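You operate a simulated robot arm through the tools that you are given. There is no shell and no other tool.

Carry out the task below with a simulated robot arm. There is one attempt and no reset: what you move stays moved.

Task
Put things in order on the top of the grey table. At the end: the white reflector block stands where the orange reflector block stood; the blue relay from the top of the grey table stands where the white reflector block stood; the black guide block from the top of the grey table stands on top of the brown carton (marked "KNOBS"); the orange reflector block stands where the black guide block stood; whatever was shut is shut again. Leave all else as you found it, and nothing knocked over.

Only the result counts: the job must be done as asked and must still hold three seconds after the hand-in. Knocking over, shifting, dropping, spilling or breaking anything else fails it.

Robot
A 6-joint arm with a two-finger parallel gripper, fixed in place. Base frame: the origin is at the foot of the arm, x ahead of it, y to its left, z up; the work surface is at about z = 0. Units: mm, degrees, N and s.
With the tool pointing down near the work surface it reaches from about 120 to 500 mm from the base axis. Its first joint turns from -72.0 to 72.0 degrees. Payload 0.65 kg.
The TCP is the grasp point between the finger pads, 25 mm short of the fingertips. In the tool frame z runs along the fingers and y along their closing line. Largest opening 76 mm; finger width 18, thickness 10; the body of the gripper, 36 by 78 mm, starts 45 mm behind the TCP.
Orientation is told as [roll, pitch, yaw] about the base's x, y, z axes, in that order, counted from this pose: with the fingers straight down and closing along the base's y, the tool's x points along the base's -x, its y along +y and its z along -z.

Tools
- The arm moves only by the tool jog_arm. Its argument "rows" is one flat list of numbers, 7 for each row, row after row: the closure, from 0 (fully open) to 1 (shut), then the shift along the base's x, y, z in units of 200 mm (1.0 is 200 mm), then the turn, a rotation vector about the base's x, y, z in units of 180 degrees (1.0 is 180 degrees). In form: [claw, tx, ty, tz, ax, ay, az, claw, tx, ty, tz, ax, ay, az, ...]. A call has 1 to 20 rows; each row is the pose to reach, as a shift and turn from the pose commanded when the call began. A call with a number of a shift or a turn outside -1 to 1 is refused whole. Each row takes 0.2 s and may step no farther than 50 mm and 8.6 degrees from the row before; otherwise, or with a gripper value out of range, the whole call is refused. Where a pose cannot be reached the arm comes as near as it can. A force on the tool above 40 N (or 10 N above the force at the start of the call, whichever is more), or a blocked arm, ends the call early, and 0.2 s more pass. Each finger travels about 108 mm/s and halts on what it meets, pressing with about 30 N; the grip force reading is that of the motor and also rises with nothing between the fingers. The clock runs only during rows and for 0.2 s after the last one: add rows that repeat a pose to give the fingers time. The reply holds the time, the measured pose of the TCP, the force on the tool along the base axes, the opening and the grip force, in the units named above and with some noise, with the torque about the TCP (base axes, N m) and any sound that the robot's microphone picked up.
- Cameras (640 x 400 px; columns grow to the right, rows downward): "scene" is fixed at [65, 288.4, 389]; the picture's right is [-0.61, -0.79, 0.00], its down [-0.55, 0.42, -0.72] and it looks along [0.57, -0.44, -0.69] (base axes); focal length 214 px, centre (320, 200). "wrist" rides on the gripper at [58, 11, -81] in the tool frame; the picture's right is [-0.18, 0.98, 0.00], its down [-0.75, -0.14, -0.64] and it looks along [-0.63, -0.12, 0.77] (tool axes); focal length 243 px, centre (320, 200). There is no depth. A picture from a camera that has moved, and an enlarged one, comes with that camera's place and axes in the base frame and with its lens.
- get_image(camera): a new picture of that camera. No time passes.
- inspect(camera, box): a new picture of the part [left, top, right, bottom] of that camera's present view, enlarged. No time passes.
- close_job(): hands the job in; it is judged then, once.

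Places have to be worked out from the pictures, the camera data and where the tool is seen. Open the gripper and draw the arm clear of the work before you hand the job in, unless the task says otherwise.

The tools are called after "Request:" by a JSON object that holds its "fn" and its "kwargs". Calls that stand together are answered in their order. jog_arm: Moves the arm, as the interface text tells. Its arguments: {"type":"object","properties":{"rows":{"type":"array"}},"required":["rows"]} The other tools are called the same way: get_image (camera) takes a picture; inspect (camera, box) takes an enlarged picture of a part of a camera's view; close_job () hands the job in.

At the start:

```text
time_s: 0.0
tcp_pos: [294.6, 23.3, 274.3]
ee_rot: [0.2, 0.0, 0.1]
force: [-0.1, -0.3, -0.7]
moment: [0.01, 0.0, -0.02]
opening: 76.2
finger_force: 0.1
```

scene: 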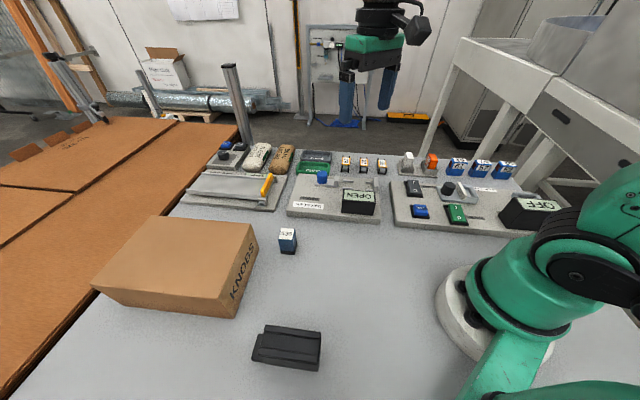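
wrist: 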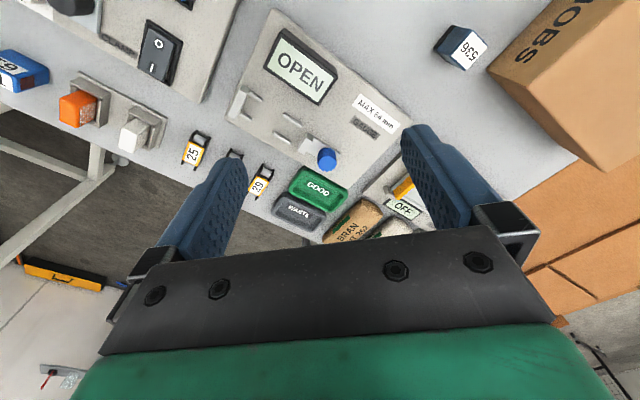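

I'll first look closely at the scene with enlarged pictures before moving anything.

Request:
{"fn": "inspect", "kwargs": {"camera": "scene", "box": [160, 130, 400, 280]}}

Request:
{"fn": "inspect", "kwargs": {"camera": "scene", "box": [370, 130, 580, 260]}}

Request:
{"fn": "inspect", "kwargs": {"camera": "scene", "box": [80, 200, 360, 380]}}

Request:
{"fn": "inspect", "kwargs": {"camera": "wrist", "box": [0, 0, 320, 200]}}

Request:
{"fn": "inspect", "kwargs": {"camera": "wrist", "box": [220, 0, 540, 200]}}

```text
2.67 times, centred on (280, 205) of scene
camera zoom: at [65.0, 288.4, 389.0], right [-0.61, -0.79, 0.0], down [-0.55, 0.42, -0.72], along [0.57, -0.44, -0.69], focal length 572 px, centre (427, 187)
```

zoom: 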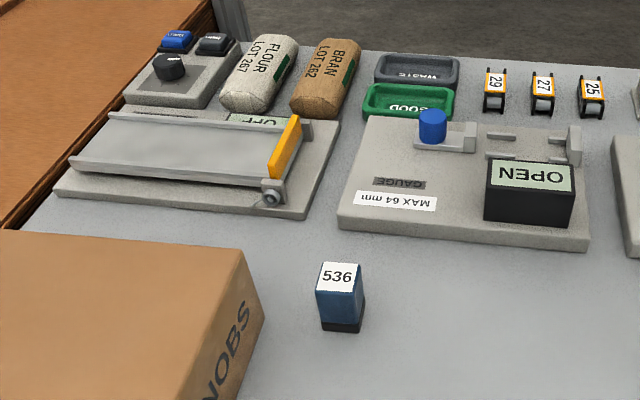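

```text
3.05 times, centred on (475, 195) of scene
camera zoom: at [65.0, 288.4, 389.0], right [-0.61, -0.79, 0.0], down [-0.55, 0.42, -0.72], along [0.57, -0.44, -0.69], focal length 654 px, centre (-152, 215)
```

zoom: 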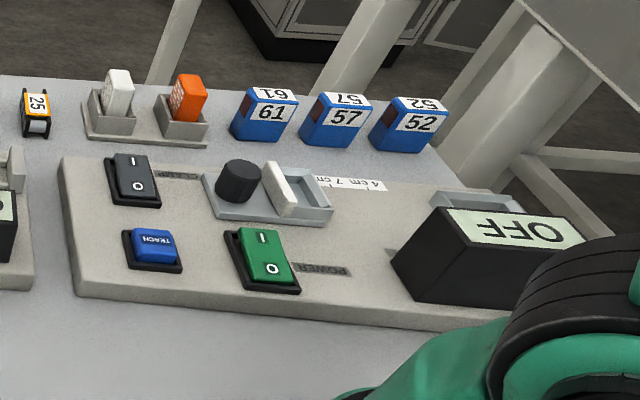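

```text
2.22 times, centred on (220, 290) of scene
camera zoom: at [65.0, 288.4, 389.0], right [-0.61, -0.79, 0.0], down [-0.55, 0.42, -0.72], along [0.57, -0.44, -0.69], focal length 477 px, centre (542, 0)
```

zoom: 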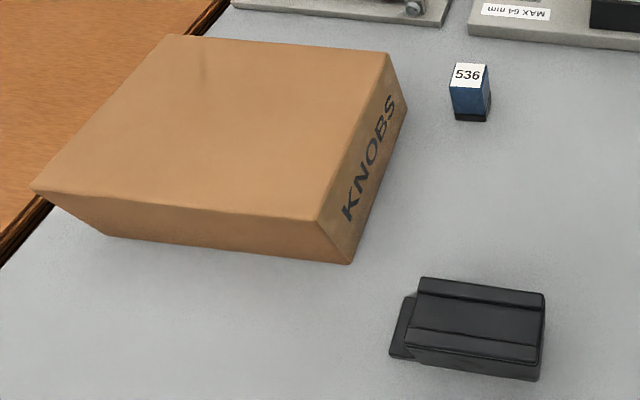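

```text
2.00 times, centred on (160, 100) of wrist
camera zoom: at [237.1, 33.2, 356.2], right [0.18, 0.98, 0.0], down [0.75, -0.14, 0.64], along [0.63, -0.12, -0.77], focal length 485 px, centre (640, 400)
```

zoom: 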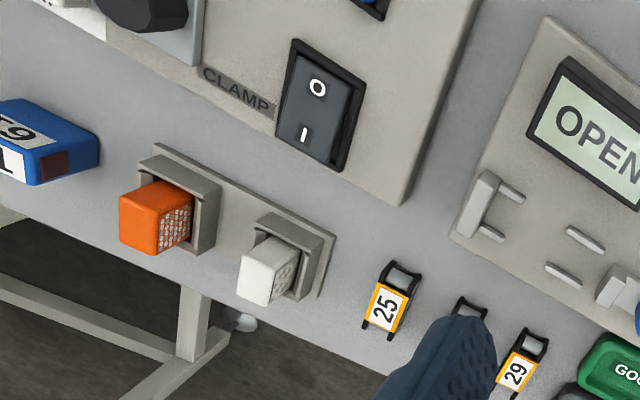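

```text
2.00 times, centred on (380, 100) of wrist
camera zoom: at [237.1, 33.2, 356.2], right [0.18, 0.98, 0.0], down [0.75, -0.14, 0.64], along [0.63, -0.12, -0.77], focal length 485 px, centre (200, 400)
```

zoom: 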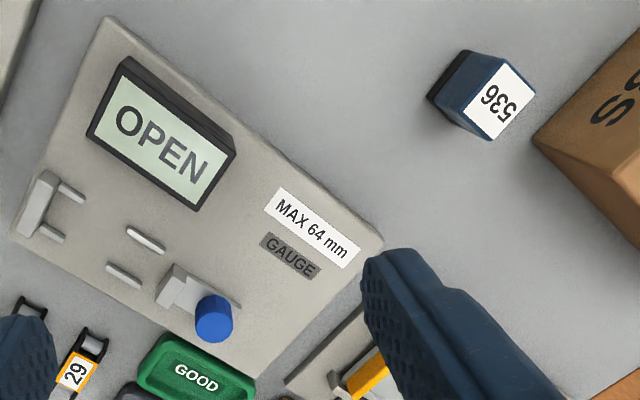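

The reflectors sit in a grey two-seat holder near (277,-293) and (333,-262), the relay 536 near (316,181), and the black guide block near (155,279). The carton's top is about 78 mm high. I'll move the wrist camera over the holders for a closer look.

Request:
{"fn": "jog_arm", "kwargs": {"rows": [0, -0.079, -0.161, -0.062, 0, 0, -0.039, 0, -0.158, -0.322, -0.123, 0, 0, -0.078, 0, -0.237, -0.483, -0.185, 0, 0, -0.117, 0, -0.315, -0.644, -0.247, 0, 0, -0.156, 0, -0.394, -0.805, -0.308, 0, 0, -0.195, 0, -0.473, -0.966, -0.37, 0, 0, -0.233, 0, -0.473, -0.966, -0.37, 0, 0, -0.233]}}

Request:
{"fn": "get_image", "kwargs": {"camera": "wrist"}}

Request:
{"fn": "get_image", "kwargs": {"camera": "scene"}}

```text
time_s: 1.6
tcp_pos: [199.1, -171.7, 201.8]
ee_rot: [0.1, 0.0, -41.9]
force: [0.6, -0.1, 1.1]
moment: [-0.01, 0.01, 0.0]
opening: 76.0
finger_force: 0.0
```

```text
taken
camera wrist: at [164.1, -123.9, 282.1], right [0.79, 0.61, 0.0], down [0.46, -0.61, 0.64], along [0.39, -0.51, -0.77], focal length 243 px, centre (320, 200)
```

wrist: 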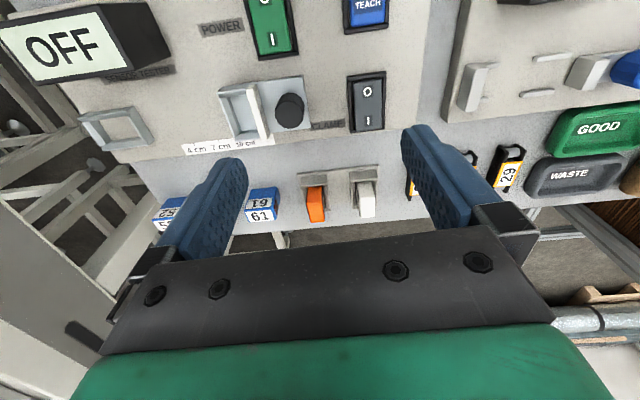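

```text
taken
```

scene: 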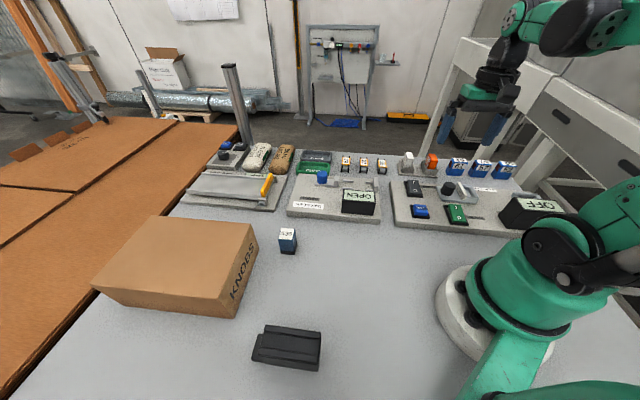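

The holders are in view now; I'll enlarge that part.

Request:
{"fn": "inspect", "kwargs": {"camera": "wrist", "box": [240, 140, 420, 252]}}

Request:
{"fn": "inspect", "kwargs": {"camera": "wrist", "box": [60, 60, 400, 272]}}

Request:
{"fn": "inspect", "kwargs": {"camera": "scene", "box": [390, 140, 450, 180]}}

```text
3.56 times, centred on (330, 196) of wrist
camera zoom: at [164.1, -123.9, 282.1], right [0.79, 0.61, 0.0], down [0.46, -0.61, 0.64], along [0.39, -0.51, -0.77], focal length 863 px, centre (284, 214)
```

zoom: 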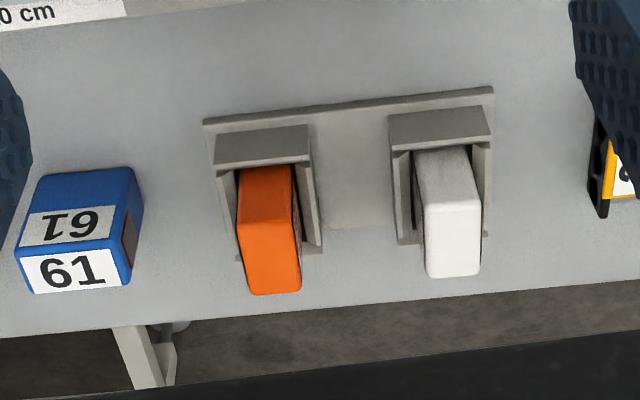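

```text
1.88 times, centred on (230, 166) of wrist
camera zoom: at [164.1, -123.9, 282.1], right [0.79, 0.61, 0.0], down [0.46, -0.61, 0.64], along [0.39, -0.51, -0.77], focal length 457 px, centre (489, 264)
```

zoom: 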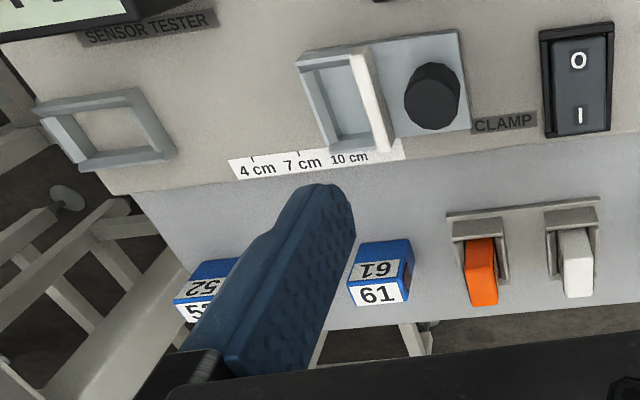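

```text
10.00 times, centred on (420, 160) of scene
camera zoom: at [65.0, 288.4, 389.0], right [-0.61, -0.79, 0.0], down [-0.55, 0.42, -0.72], along [0.57, -0.44, -0.69], focal length 2145 px, centre (-680, 600)
```

zoom: 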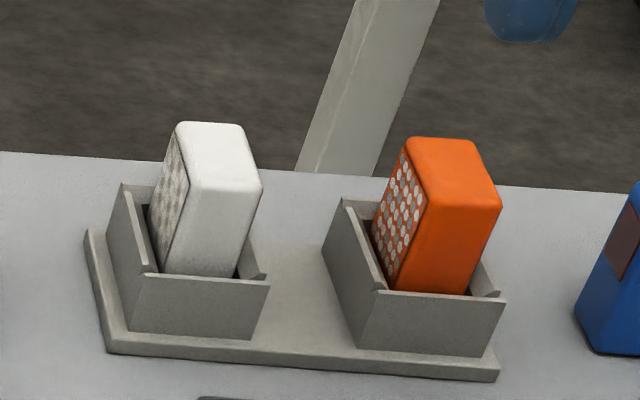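

The blocks measure about 20 × 35 mm on top with tops at z ≈ 50. White is centred near (335,-250) and orange near (288,-295), in three-walled seats turned about 45°. Next I move over to the left side to study the relay and guide block.

Request:
{"fn": "jog_arm", "kwargs": {"rows": [0, 0.025, 0.16, 0.05, 0, 0, 0.039, 0, 0.05, 0.32, 0.1, 0, 0, 0.078, 0, 0.075, 0.48, 0.15, 0, 0, 0.117, 0, 0.1, 0.64, 0.2, 0, 0, 0.156, 0, 0.125, 0.8, 0.2, 0, 0, 0.195, 0, 0.15, 0.95, 0.2, 0, 0, 0.233]}}

Request:
{"fn": "jog_arm", "kwargs": {"rows": [0, -0.025, 0.1, 0, 0, 0, 0.042, 0, -0.05, 0.2, 0, 0, 0, 0.084, 0, -0.1, 0.3, 0, 0, 0, 0.126, 0, -0.15, 0.4, 0, 0, 0, 0.167, 0, -0.15, 0.4, 0, 0, 0, 0.167]}}

Request:
{"fn": "get_image", "kwargs": {"camera": "wrist"}}

```text
time_s: 3.0
tcp_pos: [229.4, 19.4, 241.0]
ee_rot: [0.1, 0.0, 0.1]
force: [0.4, -0.5, 0.2]
moment: [0.01, 0.03, 0.02]
opening: 76.0
finger_force: 0.1
```

```text
time_s: 4.2
tcp_pos: [200.1, 99.2, 240.8]
ee_rot: [0.0, 0.0, 30.1]
force: [-0.5, -0.8, 0.3]
moment: [0.02, -0.03, -0.02]
opening: 75.9
finger_force: 0.1
```

```text
taken
camera wrist: at [144.8, 80.0, 322.8], right [-0.34, 0.94, 0.0], down [0.72, 0.26, 0.64], along [0.61, 0.22, -0.77], focal length 243 px, centre (320, 200)
```

wrist: 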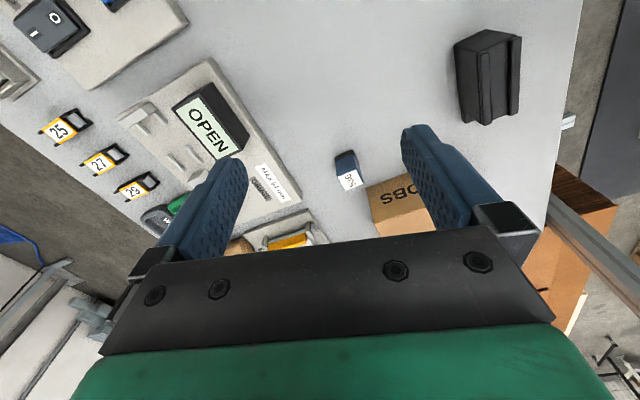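

Both objects are in view. I'll enlarge the relay and the guide block from both cameras.

Request:
{"fn": "inspect", "kwargs": {"camera": "wrist", "box": [300, 120, 428, 200]}}

Request:
{"fn": "inspect", "kwargs": {"camera": "wrist", "box": [410, 10, 570, 110]}}

Request:
{"fn": "inspect", "kwargs": {"camera": "scene", "box": [256, 215, 320, 255]}}

Request:
{"fn": "inspect", "kwargs": {"camera": "scene", "box": [223, 310, 351, 390]}}

```text
5.00 times, centred on (364, 160) of wrist
camera zoom: at [144.8, 80.0, 322.8], right [-0.34, 0.94, 0.0], down [0.72, 0.26, 0.64], along [0.61, 0.22, -0.77], focal length 1213 px, centre (100, 400)
```

zoom: 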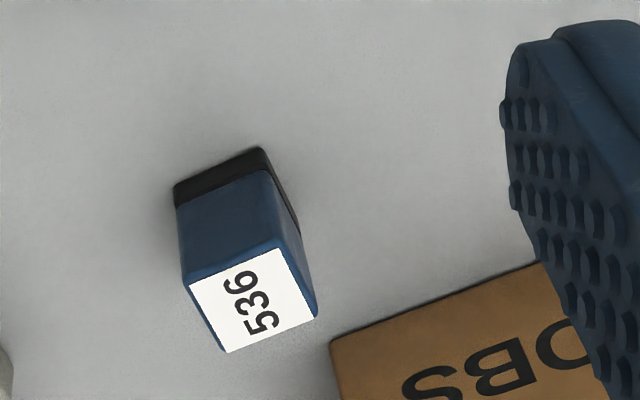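

```text
4.00 times, centred on (490, 60) of wrist
camera zoom: at [144.8, 80.0, 322.8], right [-0.34, 0.94, 0.0], down [0.72, 0.26, 0.64], along [0.61, 0.22, -0.77], focal length 970 px, centre (-360, 760)
```

zoom: 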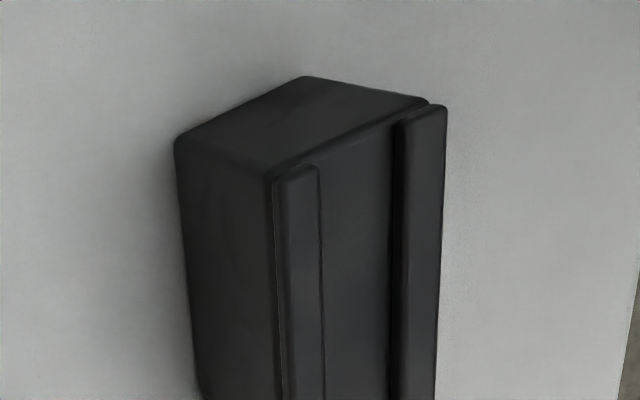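

```text
10.00 times, centred on (288, 235) of scene
camera zoom: at [65.0, 288.4, 389.0], right [-0.61, -0.79, 0.0], down [-0.55, 0.42, -0.72], along [0.57, -0.44, -0.69], focal length 2145 px, centre (640, -150)
```

zoom: 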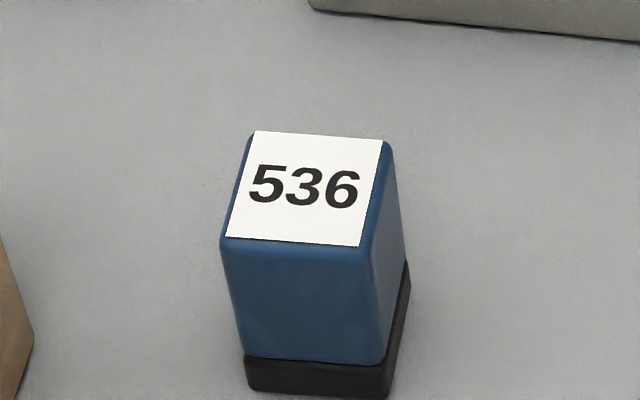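

```text
5.00 times, centred on (287, 350) of scene
camera zoom: at [65.0, 288.4, 389.0], right [-0.61, -0.79, 0.0], down [-0.55, 0.42, -0.72], along [0.57, -0.44, -0.69], focal length 1072 px, centre (485, -550)
```

zoom: 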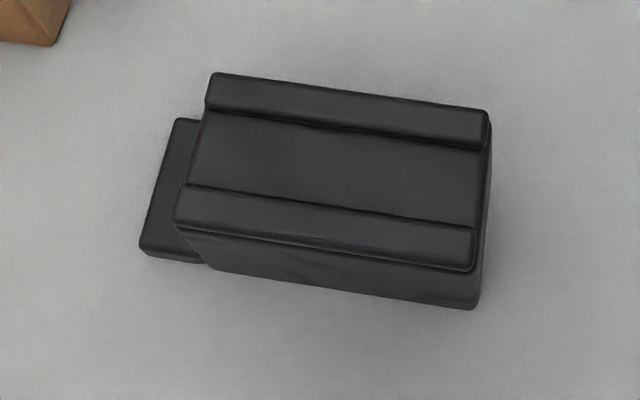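

The relay is about 28 × 27 × 50 mm at (310,183), turned about 45°. The guide block body is about 78 × 35 × 55 mm, centred near (147,274), with its long axis at 45° and a low foot at the far end. I move above the guide block to check alignment.

Request:
{"fn": "jog_arm", "kwargs": {"rows": [0, -0.053, 0.175, -0.07, 0, 0, 0.017, 0, -0.106, 0.35, -0.14, 0, 0, 0.033, 0, -0.159, 0.525, -0.21, 0, 0, 0.05, 0, -0.212, 0.7, -0.28, 0, 0, 0.066, 0, -0.265, 0.874, -0.354, 0, 0, 0.083, 0, -0.265, 0.874, -0.354, 0, 0, 0.083]}}

Request:
{"fn": "get_image", "kwargs": {"camera": "wrist"}}

Request:
{"fn": "get_image", "kwargs": {"camera": "scene"}}

```text
time_s: 5.6
tcp_pos: [147.6, 275.9, 170.5]
ee_rot: [0.0, 0.0, 45.3]
force: [-0.4, 0.3, 0.6]
moment: [-0.03, 0.01, -0.02]
opening: 76.2
finger_force: 0.1
```

```text
taken
camera wrist: at [98.7, 241.4, 251.3], right [-0.57, 0.82, 0.0], down [0.63, 0.43, 0.64], along [0.53, 0.37, -0.77], focal length 243 px, centre (320, 200)
```

wrist: 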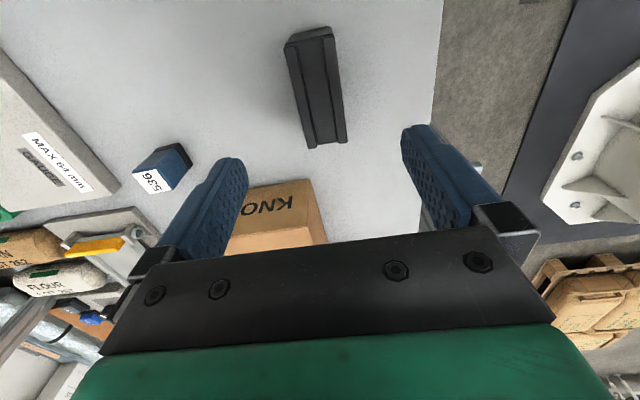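

```text
taken
```

scene: 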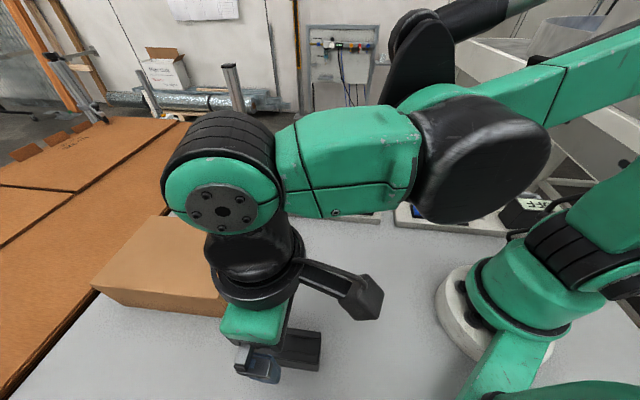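

The guide block lies below; I enlarge it to check the alignment along and across it.

Request:
{"fn": "inspect", "kwargs": {"camera": "wrist", "box": [220, 10, 428, 140]}}

Request:
{"fn": "inspect", "kwargs": {"camera": "wrist", "box": [120, 110, 248, 190]}}

```text
3.08 times, centred on (324, 75) of wrist
camera zoom: at [98.7, 241.4, 251.3], right [-0.57, 0.82, 0.0], down [0.63, 0.43, 0.64], along [0.53, 0.37, -0.77], focal length 746 px, centre (308, 585)
```

zoom: 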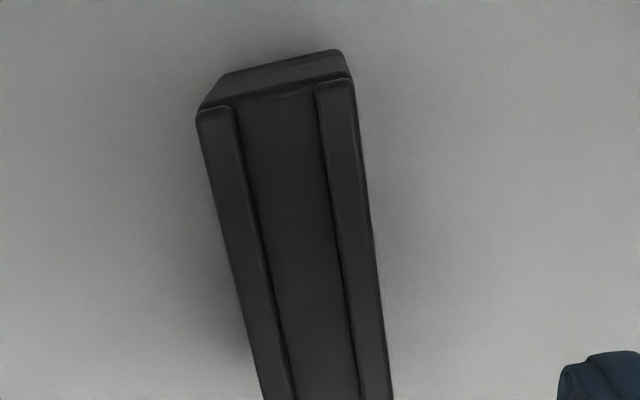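

```text
5.00 times, centred on (184, 150) of wrist
camera zoom: at [98.7, 241.4, 251.3], right [-0.57, 0.82, 0.0], down [0.63, 0.43, 0.64], along [0.53, 0.37, -0.77], focal length 1213 px, centre (1000, 450)
```

zoom: 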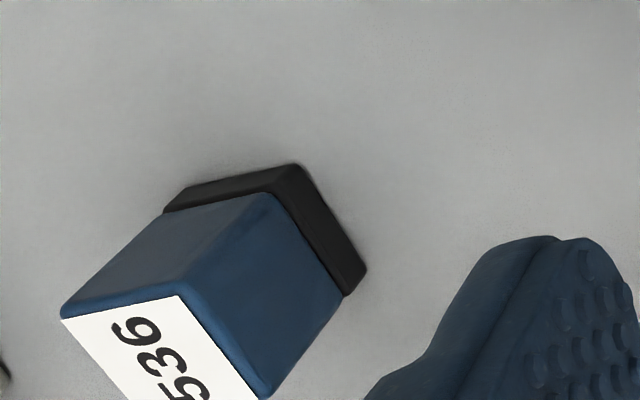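

The guide's axis is within about 1 mm of the tool's (across 90.1 vs 90.7 mm), and its orientation matches yaw 45. I descend straight down so that the fingers straddle its body.

Request:
{"fn": "jog_arm", "kwargs": {"rows": [0, 0, 0, -0.2, 0, 0, 0, 0, 0, 0, -0.4, 0, 0, 0, 0, 0, 0, -0.53, 0, 0, 0, 0, 0, 0, -0.6, 0, 0, 0, 0, 0, 0, -0.64, 0, 0, 0, 0, 0, 0, -0.66, 0, 0, 0, 0, 0, 0, -0.66, 0, 0, 0]}}

Request:
{"fn": "get_image", "kwargs": {"camera": "wrist"}}

Request:
{"fn": "get_image", "kwargs": {"camera": "scene"}}

```text
time_s: 7.2
tcp_pos: [146.7, 273.4, 37.6]
ee_rot: [0.0, -0.1, 45.1]
force: [-0.3, 0.5, -0.5]
moment: [0.0, 0.0, -0.05]
opening: 76.0
finger_force: 0.1
```

```text
taken
camera wrist: at [98.9, 240.8, 118.8], right [-0.57, 0.82, 0.0], down [0.63, 0.43, 0.64], along [0.53, 0.37, -0.77], focal length 243 px, centre (320, 200)
```

wrist: 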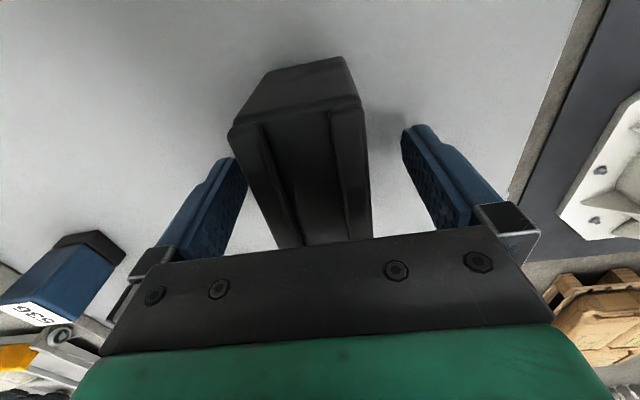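

```text
taken
```

scene: 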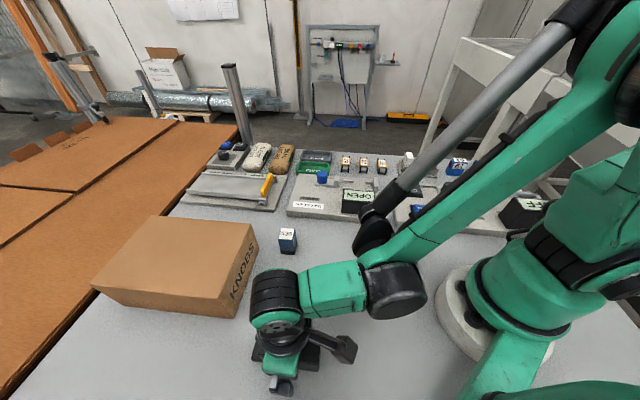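

The fingers straddle the guide block with space on both sides and no force. I close the gripper.

Request:
{"fn": "jog_arm", "kwargs": {"rows": [0.5, 0, 0, 0, 0, 0, 0, 1, 0, 0, 0, 0, 0, 0, 1, 0, 0, 0, 0, 0, 0, 1, 0, 0, 0, 0, 0, 0]}}

Request:
{"fn": "get_image", "kwargs": {"camera": "wrist"}}

```text
time_s: 8.2
tcp_pos: [146.3, 274.6, 37.8]
ee_rot: [0.1, 0.0, 45.1]
force: [-0.9, 0.2, -0.6]
moment: [0.04, 0.02, 0.0]
opening: 35.8
finger_force: 30.2
```

```text
taken
camera wrist: at [98.9, 240.8, 119.0], right [-0.57, 0.82, 0.0], down [0.63, 0.43, 0.64], along [0.53, 0.37, -0.77], focal length 243 px, centre (320, 200)
```

wrist: 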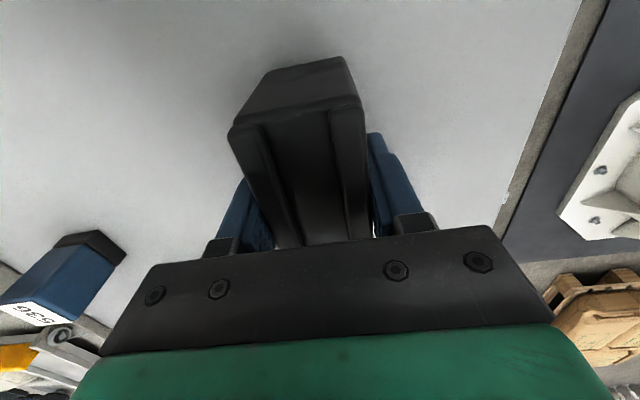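

It is held at 35.8 mm opening. I lift straight up and check the hold.

Request:
{"fn": "jog_arm", "kwargs": {"rows": [1, 0, 0, 0.03, 0, 0, 0, 1, 0, 0, 0.15, 0, 0, 0, 1, 0, 0, 0.35, 0, 0, 0, 1, 0, 0, 0.55, 0, 0, 0, 1, 0, 0, 0.7, 0, 0, 0, 1, 0, 0, 0.7, 0, 0, 0]}}

Request:
{"fn": "get_image", "kwargs": {"camera": "wrist"}}

Request:
{"fn": "get_image", "kwargs": {"camera": "scene"}}

```text
time_s: 9.6
tcp_pos: [147.7, 274.2, 178.2]
ee_rot: [0.2, 0.1, 45.1]
force: [-0.4, -0.4, -0.8]
moment: [0.05, -0.02, 0.0]
opening: 35.5
finger_force: 30.1
```

```text
taken
camera wrist: at [99.7, 241.2, 259.8], right [-0.57, 0.82, 0.0], down [0.63, 0.43, 0.64], along [0.53, 0.37, -0.77], focal length 243 px, centre (320, 200)
```

wrist: 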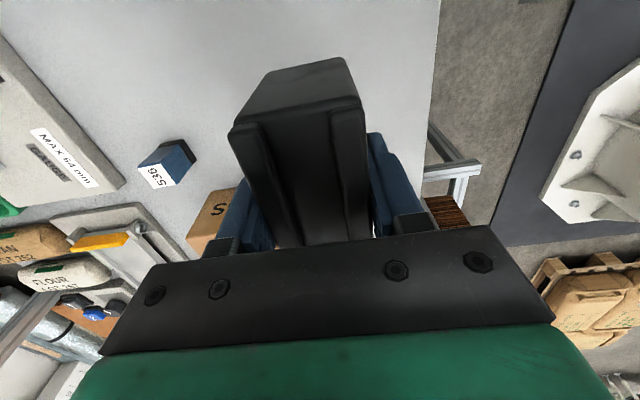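

```text
taken
```

scene: 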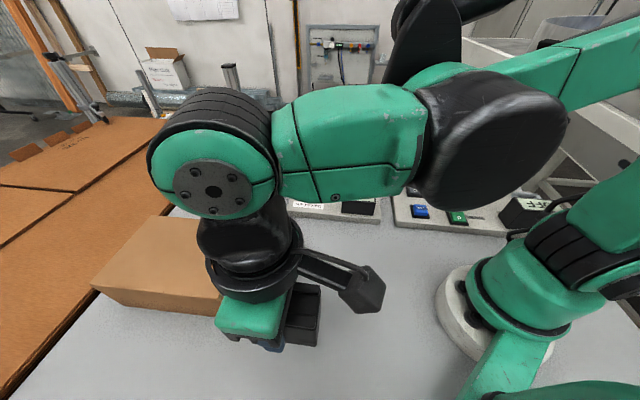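

The block is held firmly and clear. I carry it over the carton to about (339,326), keeping the height.

Request:
{"fn": "jog_arm", "kwargs": {"rows": [1, 0.16, 0.043, 0.05, 0, 0, 0, 1, 0.32, 0.086, 0.05, 0, 0, 0, 1, 0.48, 0.13, 0.05, 0, 0, 0, 1, 0.64, 0.173, 0.05, 0, 0, 0, 1, 0.8, 0.216, 0.05, 0, 0, 0, 1, 0.956, 0.259, 0.05, 0, 0, 0, 1, 0.956, 0.259, 0.05, 0, 0, 0]}}

Request:
{"fn": "get_image", "kwargs": {"camera": "wrist"}}

Request:
{"fn": "get_image", "kwargs": {"camera": "scene"}}

```text
time_s: 11.2
tcp_pos: [338.8, 326.3, 187.7]
ee_rot: [0.2, 0.0, 45.1]
force: [0.6, -0.5, -0.5]
moment: [-0.01, -0.01, 0.0]
opening: 35.7
finger_force: 29.6
```

```text
taken
camera wrist: at [290.1, 292.5, 268.9], right [-0.57, 0.82, 0.0], down [0.63, 0.43, 0.64], along [0.53, 0.37, -0.77], focal length 243 px, centre (320, 200)
```

wrist: 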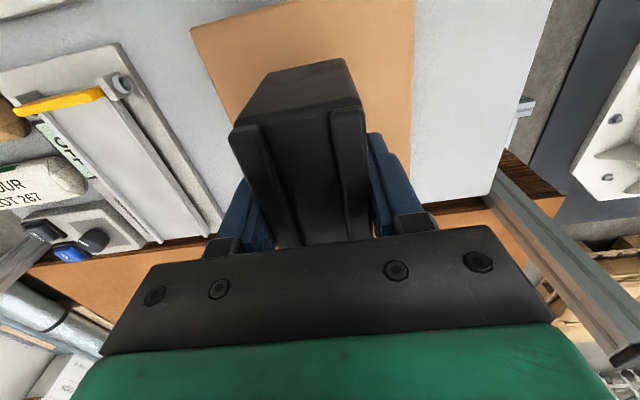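

```text
taken
```

scene: 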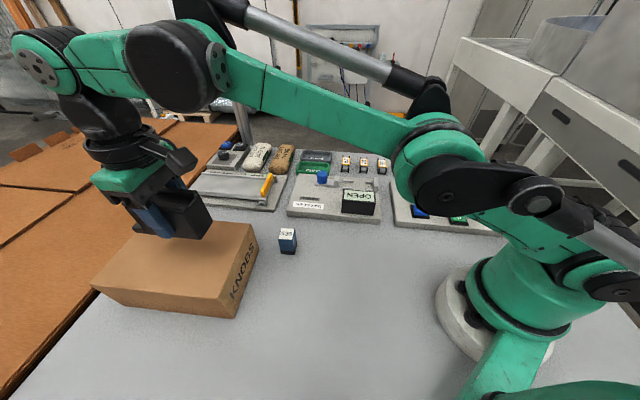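

The guide is well inside the carton's outline (across offset -9 in a range of -83 to 60). I lower it to a little above the carton's top.

Request:
{"fn": "jog_arm", "kwargs": {"rows": [1, 0, 0, -0.12, 0, 0, 0, 1, 0, 0, -0.22, 0, 0, 0, 1, 0, 0, -0.28, 0, 0, 0, 1, 0, 0, -0.31, 0, 0, 0, 1, 0, 0, -0.31, 0, 0, 0]}}

Request:
{"fn": "inspect", "kwargs": {"camera": "scene", "box": [80, 160, 280, 320]}}

```text
time_s: 12.4
tcp_pos: [339.2, 326.0, 124.0]
ee_rot: [0.0, 0.0, 45.1]
force: [0.2, 1.4, -2.0]
moment: [0.0, -0.02, -0.01]
opening: 35.8
finger_force: 29.9
```

```text
2.50 times, centred on (180, 240) of scene
camera zoom: at [65.0, 288.4, 389.0], right [-0.61, -0.79, 0.0], down [-0.55, 0.42, -0.72], along [0.57, -0.44, -0.69], focal length 536 px, centre (670, 100)
```

zoom: 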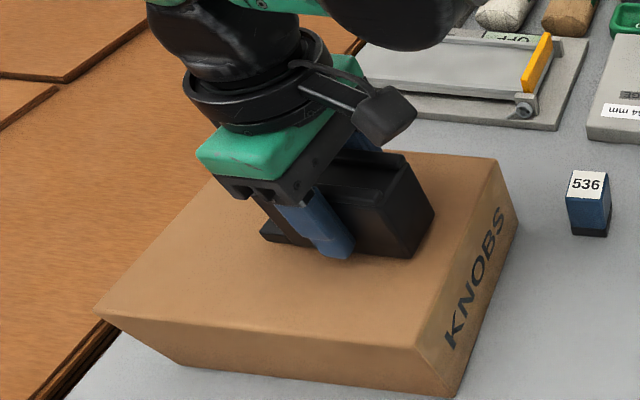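

The block is close to the carton's top. I continue down in 1 mm steps and watch the force.

Request:
{"fn": "jog_arm", "kwargs": {"rows": [1, 0, 0, -0.005, 0, 0, 0, 1, 0, 0, -0.01, 0, 0, 0, 1, 0, 0, -0.015, 0, 0, 0, 1, 0, 0, -0.02, 0, 0, 0]}}

```text
time_s: 13.4
tcp_pos: [337.2, 326.1, 122.2]
ee_rot: [0.1, -0.1, 45.2]
force: [-2.5, -2.1, 15.4]
moment: [0.39, -0.6, -0.01]
opening: 35.8
finger_force: 29.8
```

Contact is felt (15 N) with the TCP at 122, so the carton top is about 84. I open the gripper to let the block settle, then check.

Request:
{"fn": "jog_arm", "kwargs": {"rows": [0.4, 0, 0, 0.003, 0, 0, 0, 0.2, 0, 0, 0.005, 0, 0, 0, 0.0, 0, 0, 0.005, 0, 0, 0, 0.0, 0, 0, 0.005, 0, 0, 0]}}

Request:
{"fn": "inspect", "kwargs": {"camera": "scene", "box": [80, 160, 280, 320]}}

Request:
{"fn": "get_image", "kwargs": {"camera": "wrist"}}

```text
time_s: 14.4
tcp_pos: [338.2, 327.9, 122.8]
ee_rot: [0.1, 0.0, 45.0]
force: [-0.6, 0.5, -0.3]
moment: [0.02, -0.01, -0.01]
opening: 76.2
finger_force: 0.1
```

```text
2.50 times, centred on (180, 240) of scene
camera zoom: at [65.0, 288.4, 389.0], right [-0.61, -0.79, 0.0], down [-0.55, 0.42, -0.72], along [0.57, -0.44, -0.69], focal length 536 px, centre (670, 100)
```

zoom: 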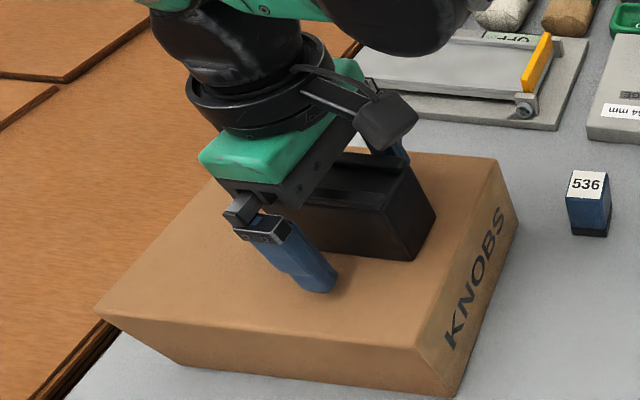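

```text
taken
camera wrist: at [290.4, 292.6, 204.3], right [-0.57, 0.82, 0.0], down [0.63, 0.43, 0.64], along [0.53, 0.37, -0.77], focal length 243 px, centre (320, 200)
```

wrist: 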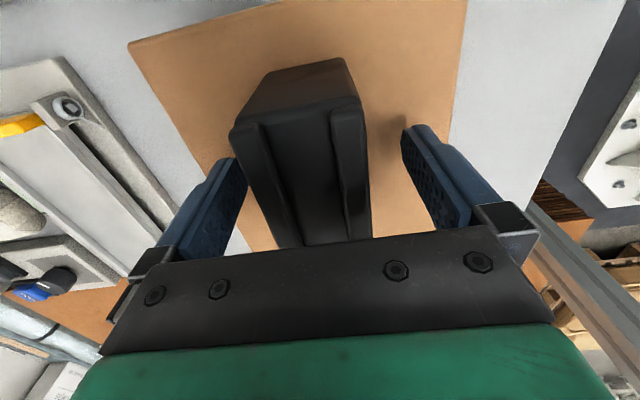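

The guide block stands upright on the carton and the fingers are clear. I lift straight up and start heading to the reflectors.

Request:
{"fn": "jog_arm", "kwargs": {"rows": [0, 0, 0, 0.1, 0, 0, 0, 0, 0, 0, 0.25, 0, 0, 0, 0, 0, 0, 0.45, 0, 0, 0, 0, 0, 0, 0.65, 0, 0, 0, 0, -0.05, -0.2, 0.65, 0, 0, -0.04, 0, -0.1, -0.4, 0.65, 0, 0, -0.08, 0, -0.15, -0.6, 0.65, 0, 0, -0.12, 0, -0.2, -0.8, 0.65, 0, 0, -0.16, 0, -0.25, -1.0, 0.65, 0, 0, -0.2]}}

Request:
{"fn": "inspect", "kwargs": {"camera": "scene", "box": [80, 160, 320, 320]}}

```text
time_s: 16.4
tcp_pos: [359.2, 156.2, 236.7]
ee_rot: [0.0, 0.0, 8.9]
force: [-0.4, -0.3, 1.2]
moment: [-0.01, -0.01, -0.01]
opening: 76.0
finger_force: 0.0
out of reach, approached as far as the arm can: row 3, 4, 7, 8, 9
```

```text
2.50 times, centred on (200, 240) of scene
camera zoom: at [65.0, 288.4, 389.0], right [-0.61, -0.79, 0.0], down [-0.55, 0.42, -0.72], along [0.57, -0.44, -0.69], focal length 536 px, centre (620, 100)
```

zoom: 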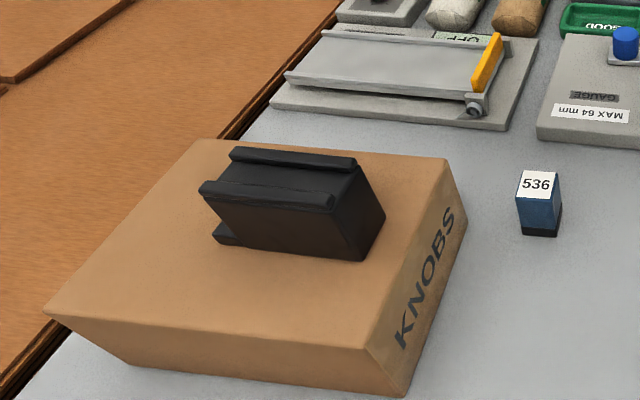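

The guide block stands well on the carton. The arm reports some rows were out of reach at that height, so I check where it settles with a null move.

Request:
{"fn": "jog_arm", "kwargs": {"rows": [0, 0, 0, 0, 0, 0, 0, 0, 0, 0, 0, 0, 0, 0]}}

Request:
{"fn": "get_image", "kwargs": {"camera": "scene"}}

```text
time_s: 17.0
tcp_pos: [359.9, 157.1, 236.2]
ee_rot: [0.1, 0.0, 9.1]
force: [-0.7, 0.2, 0.7]
moment: [0.0, -0.04, 0.01]
opening: 76.0
finger_force: 0.1
```

```text
taken
```

scene: 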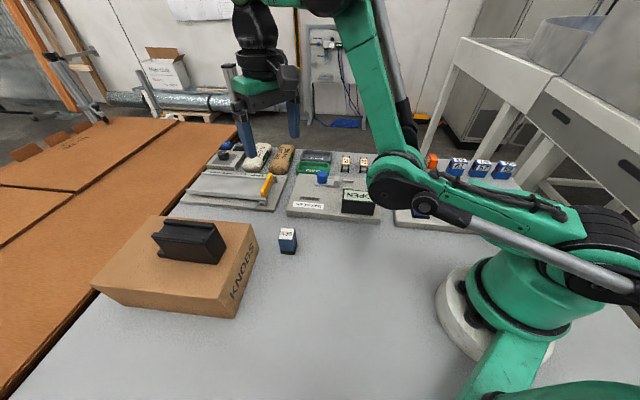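

The arm settled at (360,157,236). I move inward and to the right from here in modest steps.

Request:
{"fn": "jog_arm", "kwargs": {"rows": [0, -0.1, -0.08, 0, 0, 0, 0, 0, -0.2, -0.16, 0, 0, 0, -0.02, 0, -0.3, -0.28, 0, 0, 0, -0.04, 0, -0.35, -0.45, 0, 0, 0, -0.06, 0, -0.4, -0.65, 0, 0, 0, -0.1, 0, -0.4, -0.65, 0, 0, 0, -0.1]}}

```text
time_s: 18.4
tcp_pos: [392.4, 37.4, 237.5]
ee_rot: [0.1, 0.0, -9.0]
force: [-0.6, -0.7, 0.2]
moment: [0.01, 0.03, -0.02]
opening: 75.9
finger_force: 0.1
out of reach, approached as far as the arm can: row 1, 2, 3, 4, 5, 6
```

The arm stays at radius ~394 and does not fold inward. I look at its posture to understand the configuration.

Request:
{"fn": "get_image", "kwargs": {"camera": "scene"}}

Request:
{"fn": "get_image", "kwargs": {"camera": "wrist"}}

```text
taken
```

scene: 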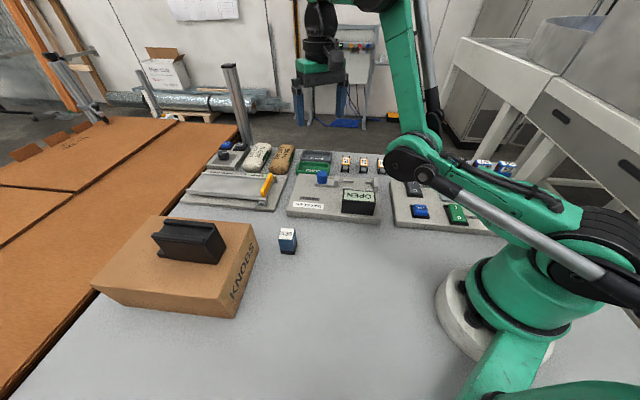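

```text
taken
camera wrist: at [335.8, 57.6, 317.8], right [0.34, 0.94, 0.0], down [0.72, -0.26, 0.64], along [0.61, -0.21, -0.77], focal length 243 px, centre (320, 200)
```

wrist: 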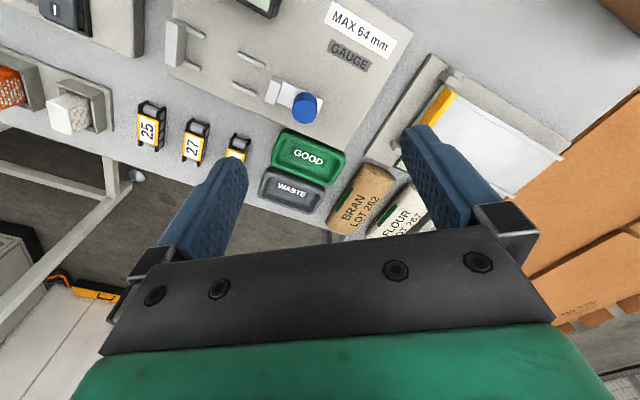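

The arm has flipped into an elbow-low posture (it passed the fully stretched pose when I lifted at long reach). I'll stretch it outward over free space and come back in to let the elbow return to its upper side.

Request:
{"fn": "jog_arm", "kwargs": {"rows": [0, 0.2, 0, 0, 0, 0, 0, 0, 0.4, 0, 0, 0, 0, 0, 0, 0.6, 0, 0, 0, 0, 0, 0, 0.6, 0, 0, 0, 0, 0, 0, 0.4, 0, -0.1, 0, 0, 0, 0, 0.2, 0, -0.2, 0, 0, 0, 0, 0.2, 0, -0.2, 0, 0, 0]}}

Request:
{"fn": "get_image", "kwargs": {"camera": "scene"}}

```text
time_s: 20.0
tcp_pos: [440.3, 37.9, 199.9]
ee_rot: [0.1, 0.0, -8.9]
force: [-0.2, 0.4, 0.0]
moment: [0.0, 0.0, 0.01]
opening: 76.2
finger_force: 0.1
out of reach, approached as far as the arm can: row 2, 3, 4, 5, 6, 7
```

```text
taken
```

scene: 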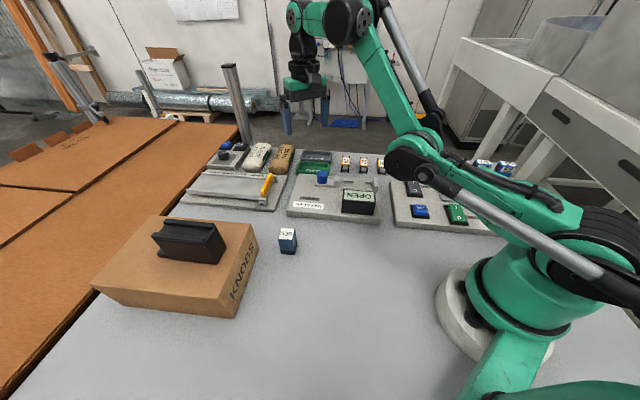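

The upper arm sits at its lower limit with the elbow on the low side. I nudge just beyond full stretch and pull back in at once, to bring the elbow back up; the space around is free at this height.

Request:
{"fn": "jog_arm", "kwargs": {"rows": [0, 0.1, 0, 0.15, 0, 0, 0, 0, -0.1, 0, 0.2, 0, 0, 0, 0, -0.3, 0, 0.2, 0, 0, 0, 0, -0.45, 0, 0.2, 0, 0, 0]}}

```text
time_s: 21.0
tcp_pos: [390.9, 37.4, 241.8]
ee_rot: [0.1, 0.1, -8.9]
force: [0.1, 0.1, -0.3]
moment: [0.0, -0.02, 0.0]
opening: 76.0
finger_force: 0.0
out of reach, approached as far as the arm can: row 1, 3, 4
```

Still on the low side. I try again with a larger overshoot, higher up.

Request:
{"fn": "jog_arm", "kwargs": {"rows": [0, 0.2, 0, 0.1, 0, 0, 0, 0, 0.4, 0, 0.2, 0, 0, 0, 0, 0.4, 0, 0.4, 0, 0, 0, 0, 0.2, 0, 0.3, 0, 0, 0, 0, 0, 0, 0.2, 0, 0, 0, 0, -0.2, 0, 0.2, 0, 0, 0, 0, -0.4, 0, 0.15, 0, 0, 0]}}

Request:
{"fn": "get_image", "kwargs": {"camera": "scene"}}

```text
time_s: 22.6
tcp_pos: [376.4, 41.1, 290.7]
ee_rot: [0.0, 0.0, -8.9]
force: [0.4, -0.1, 0.1]
moment: [-0.01, 0.01, -0.02]
opening: 76.0
finger_force: 0.1
out of reach, approached as far as the arm can: row 2, 3, 4, 6, 7
```

```text
taken
```

scene: 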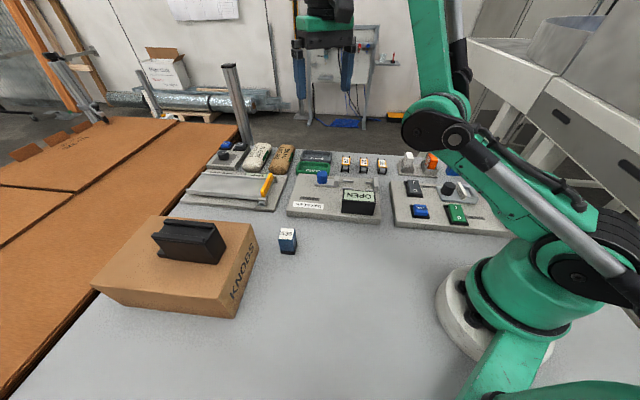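

The limiting joint seems to be the wrist pitch with the forearm pointing up. Tilting the fingers inward, toward the base, while drawing the TCP in will force the forearm down and bring the elbow back up; I do that in free space.

Request:
{"fn": "jog_arm", "kwargs": {"rows": [0, -0.15, -0.018, 0.02, -0.0046, 0.042, 0, 0, -0.3, -0.036, 0.04, -0.0092, 0.084, 0, 0, -0.45, -0.054, 0.06, -0.0138, 0.126, 0, 0, -0.6, -0.072, 0.08, -0.0184, 0.168, 0, 0, -0.75, -0.09, 0.1, -0.023, 0.21, 0, 0, -0.75, -0.09, 0.1, -0.023, 0.21, 0]}}

Request:
{"fn": "get_image", "kwargs": {"camera": "scene"}}

```text
time_s: 24.0
tcp_pos: [285.8, 29.2, 344.7]
ee_rot: [-7.0, 24.3, -10.5]
force: [0.6, 0.6, 0.8]
moment: [0.03, -0.02, -0.03]
opening: 76.0
finger_force: 0.2
out of reach, approached as far as the arm can: row 1, 2, 3, 4, 5, 6
```

```text
taken
```

scene: 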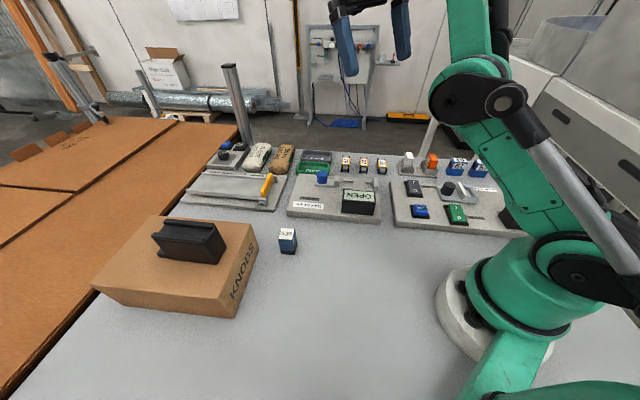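

The elbow is rising. I continue tilting and drawing in.

Request:
{"fn": "jog_arm", "kwargs": {"rows": [0, -0.15, -0.015, -0.05, -0.0046, 0.042, 0, 0, -0.3, -0.03, -0.1, -0.0092, 0.084, 0, 0, -0.4, -0.04, -0.15, -0.0138, 0.126, 0, 0, -0.4, -0.04, -0.2, -0.0138, 0.126, 0, 0, -0.4, -0.04, -0.2, -0.0138, 0.126, 0]}}

Request:
{"fn": "get_image", "kwargs": {"camera": "scene"}}

```text
time_s: 25.2
tcp_pos: [277.0, 26.8, 359.2]
ee_rot: [-7.1, 24.2, -10.3]
force: [-0.9, -0.5, 1.3]
moment: [-0.02, -0.01, 0.03]
opening: 76.3
finger_force: 0.0
out of reach, approached as far as the arm can: row 1, 2, 3, 4, 5
```

```text
taken
```

scene: 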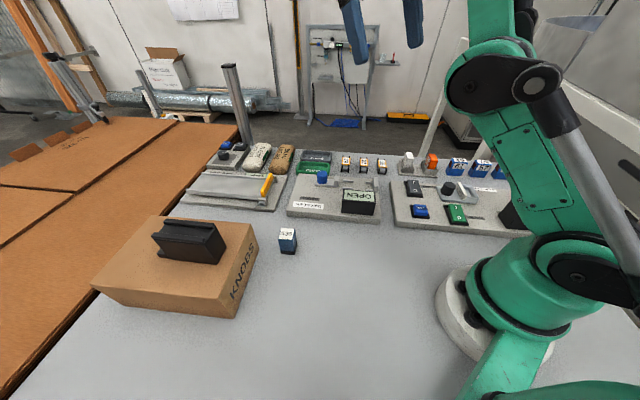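

The arm is nearly straight now. I keep pushing the tilt and the inward motion a bit further.

Request:
{"fn": "jog_arm", "kwargs": {"rows": [0, -0.15, -0.015, 0, -0.0046, 0.042, 0, 0, -0.35, -0.035, 0, -0.0092, 0.084, 0, 0, -0.5, -0.05, 0, -0.0138, 0.126, 0, 0, -0.6, -0.06, 0, -0.0138, 0.14, 0, 0, -0.6, -0.06, 0, -0.0138, 0.14, 0]}}

Request:
{"fn": "get_image", "kwargs": {"camera": "scene"}}

```text
time_s: 26.4
tcp_pos: [154.1, -21.0, 356.9]
ee_rot: [-9.2, 24.3, -9.7]
force: [0.2, 0.2, 0.9]
moment: [0.03, 0.01, -0.05]
opening: 75.8
finger_force: 0.0
out of reach, approached as far as the arm can: row 1, 2, 3, 4, 5
```

```text
taken
```

scene: 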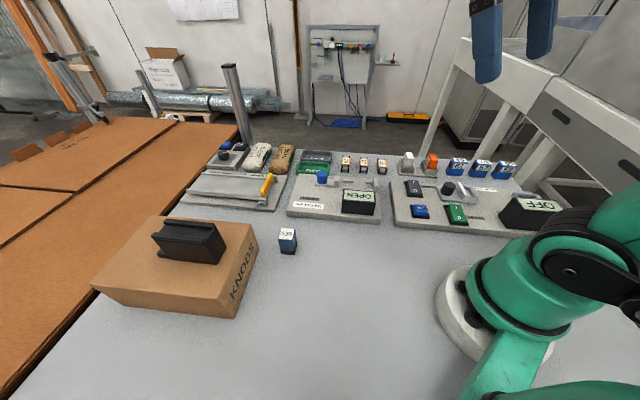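

The elbow is back up: the TCP came in to (154,-21,357). I now return the tool to vertical while moving to about (250,0,290).

Request:
{"fn": "jog_arm", "kwargs": {"rows": [0, 0.1, 0.02, -0.02, 0.0054, -0.0282, -0.0022, 0, 0.2, 0.04, -0.1, 0.0108, -0.0565, -0.0043, 0, 0.3, 0.06, -0.18, 0.0161, -0.0847, -0.0065, 0, 0.4, 0.08, -0.26, 0.0215, -0.113, -0.0086, 0, 0.48, 0.105, -0.335, 0.0269, -0.1412, -0.0108, 0, 0.48, 0.105, -0.335, 0.0269, -0.1412, -0.0108]}}

Request:
{"fn": "get_image", "kwargs": {"camera": "scene"}}

```text
time_s: 27.8
tcp_pos: [250.6, 1.2, 291.3]
ee_rot: [0.1, 0.0, -9.7]
force: [-0.6, 0.1, 0.3]
moment: [0.05, 0.0, 0.01]
opening: 76.1
finger_force: 0.0
```

```text
taken
```

scene: 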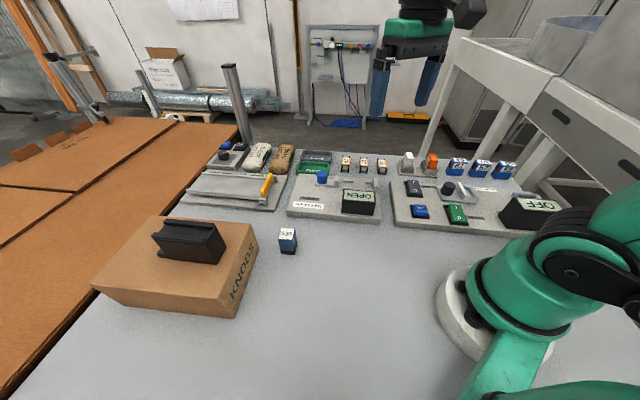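

Recovered: the tool is vertical at (250,1,291) with the elbow up. I now move around to the reflectors at a modest radius, turning to yaw -45.

Request:
{"fn": "jog_arm", "kwargs": {"rows": [0, -0.02, -0.163, -0.07, 0, 0, -0.033, 0, -0.05, -0.327, -0.15, 0, 0, -0.065, 0, -0.08, -0.49, -0.23, 0, 0, -0.098, 0, -0.12, -0.653, -0.3, 0, 0, -0.131, 0, -0.16, -0.817, -0.38, 0, 0, -0.163, 0, -0.2, -0.98, -0.455, 0, 0, -0.196, 0, -0.2, -0.98, -0.455, 0, 0, -0.196]}}

Request:
{"fn": "jog_arm", "kwargs": {"rows": [0, 0.09, -0.12, -0.09, 0, 0, 0, 0, 0.18, -0.24, -0.18, 0, 0, 0, 0, 0.27, -0.36, -0.27, 0, 0, 0, 0, 0.365, -0.475, -0.35, 0, 0, 0, 0, 0.365, -0.475, -0.35, 0, 0, 0]}}

Request:
{"fn": "get_image", "kwargs": {"camera": "wrist"}}

Request:
{"fn": "get_image", "kwargs": {"camera": "scene"}}

```text
time_s: 29.4
tcp_pos: [211.3, -196.0, 197.9]
ee_rot: [0.1, 0.1, -45.1]
force: [0.2, 0.6, 0.0]
moment: [0.01, -0.04, 0.0]
opening: 75.9
finger_force: 0.1
```

```text
time_s: 30.6
tcp_pos: [283.5, -291.0, 128.5]
ee_rot: [0.0, 0.1, -45.0]
force: [-0.3, 0.2, -0.4]
moment: [-0.03, 0.03, 0.02]
opening: 76.1
finger_force: 0.0
```

```text
taken
camera wrist: at [250.7, -242.3, 210.5], right [0.83, 0.56, 0.0], down [0.43, -0.63, 0.64], along [0.36, -0.53, -0.77], focal length 243 px, centre (320, 200)
```

wrist: 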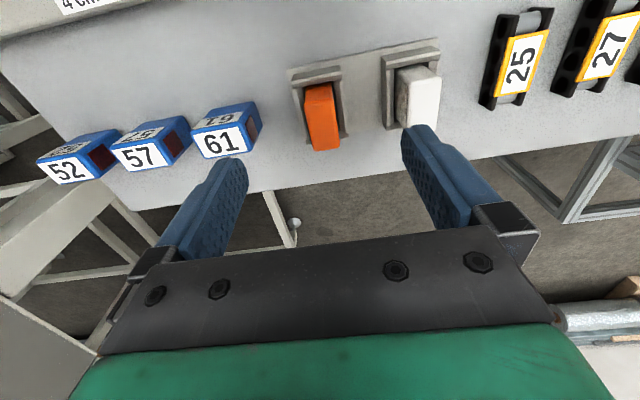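

```text
taken
```

scene: 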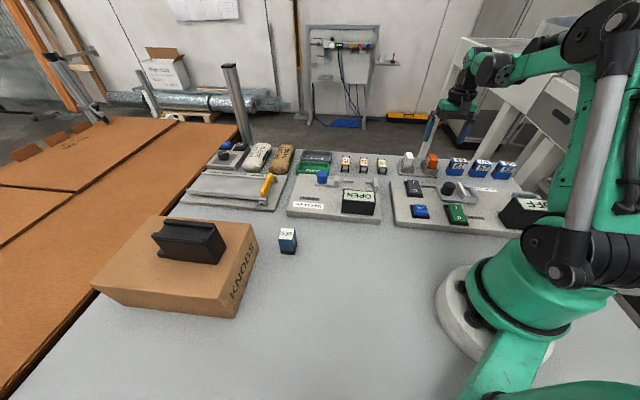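

I enlarge the wrist view of the two seats for exact measurements.

Request:
{"fn": "inspect", "kwargs": {"camera": "wrist", "box": [260, 30, 460, 155]}}

Request:
{"fn": "inspect", "kwargs": {"camera": "wrist", "box": [280, 50, 376, 110]}}

Request:
{"fn": "inspect", "kwargs": {"camera": "scene", "box": [395, 140, 475, 190]}}

```text
3.20 times, centred on (360, 92) of wrist
camera zoom: at [250.7, -242.3, 210.5], right [0.83, 0.56, 0.0], down [0.43, -0.63, 0.64], along [0.36, -0.53, -0.77], focal length 776 px, centre (192, 544)
```

zoom: 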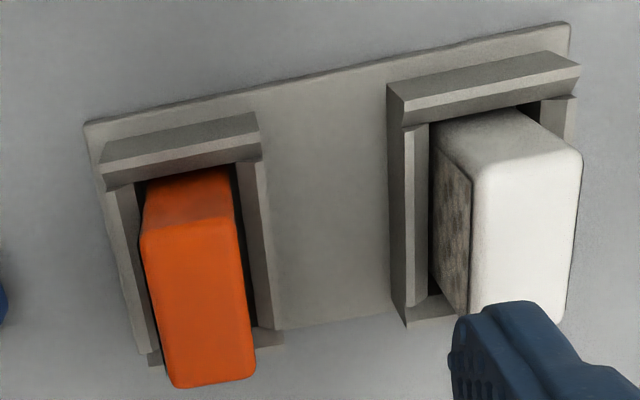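

```text
6.67 times, centred on (328, 80) of wrist
camera zoom: at [250.7, -242.3, 210.5], right [0.83, 0.56, 0.0], down [0.43, -0.63, 0.64], along [0.36, -0.53, -0.77], focal length 1618 px, centre (267, 1000)
```

zoom: 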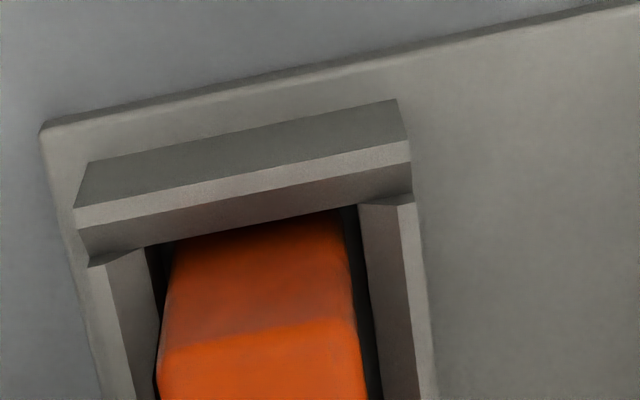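

```text
8.00 times, centred on (435, 165) of scene
camera zoom: at [65.0, 288.4, 389.0], right [-0.61, -0.79, 0.0], down [-0.55, 0.42, -0.72], along [0.57, -0.44, -0.69], focal length 1716 px, centre (-600, 480)
```

zoom: 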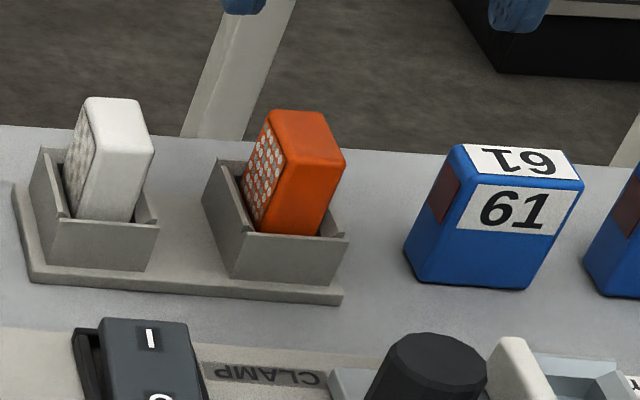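

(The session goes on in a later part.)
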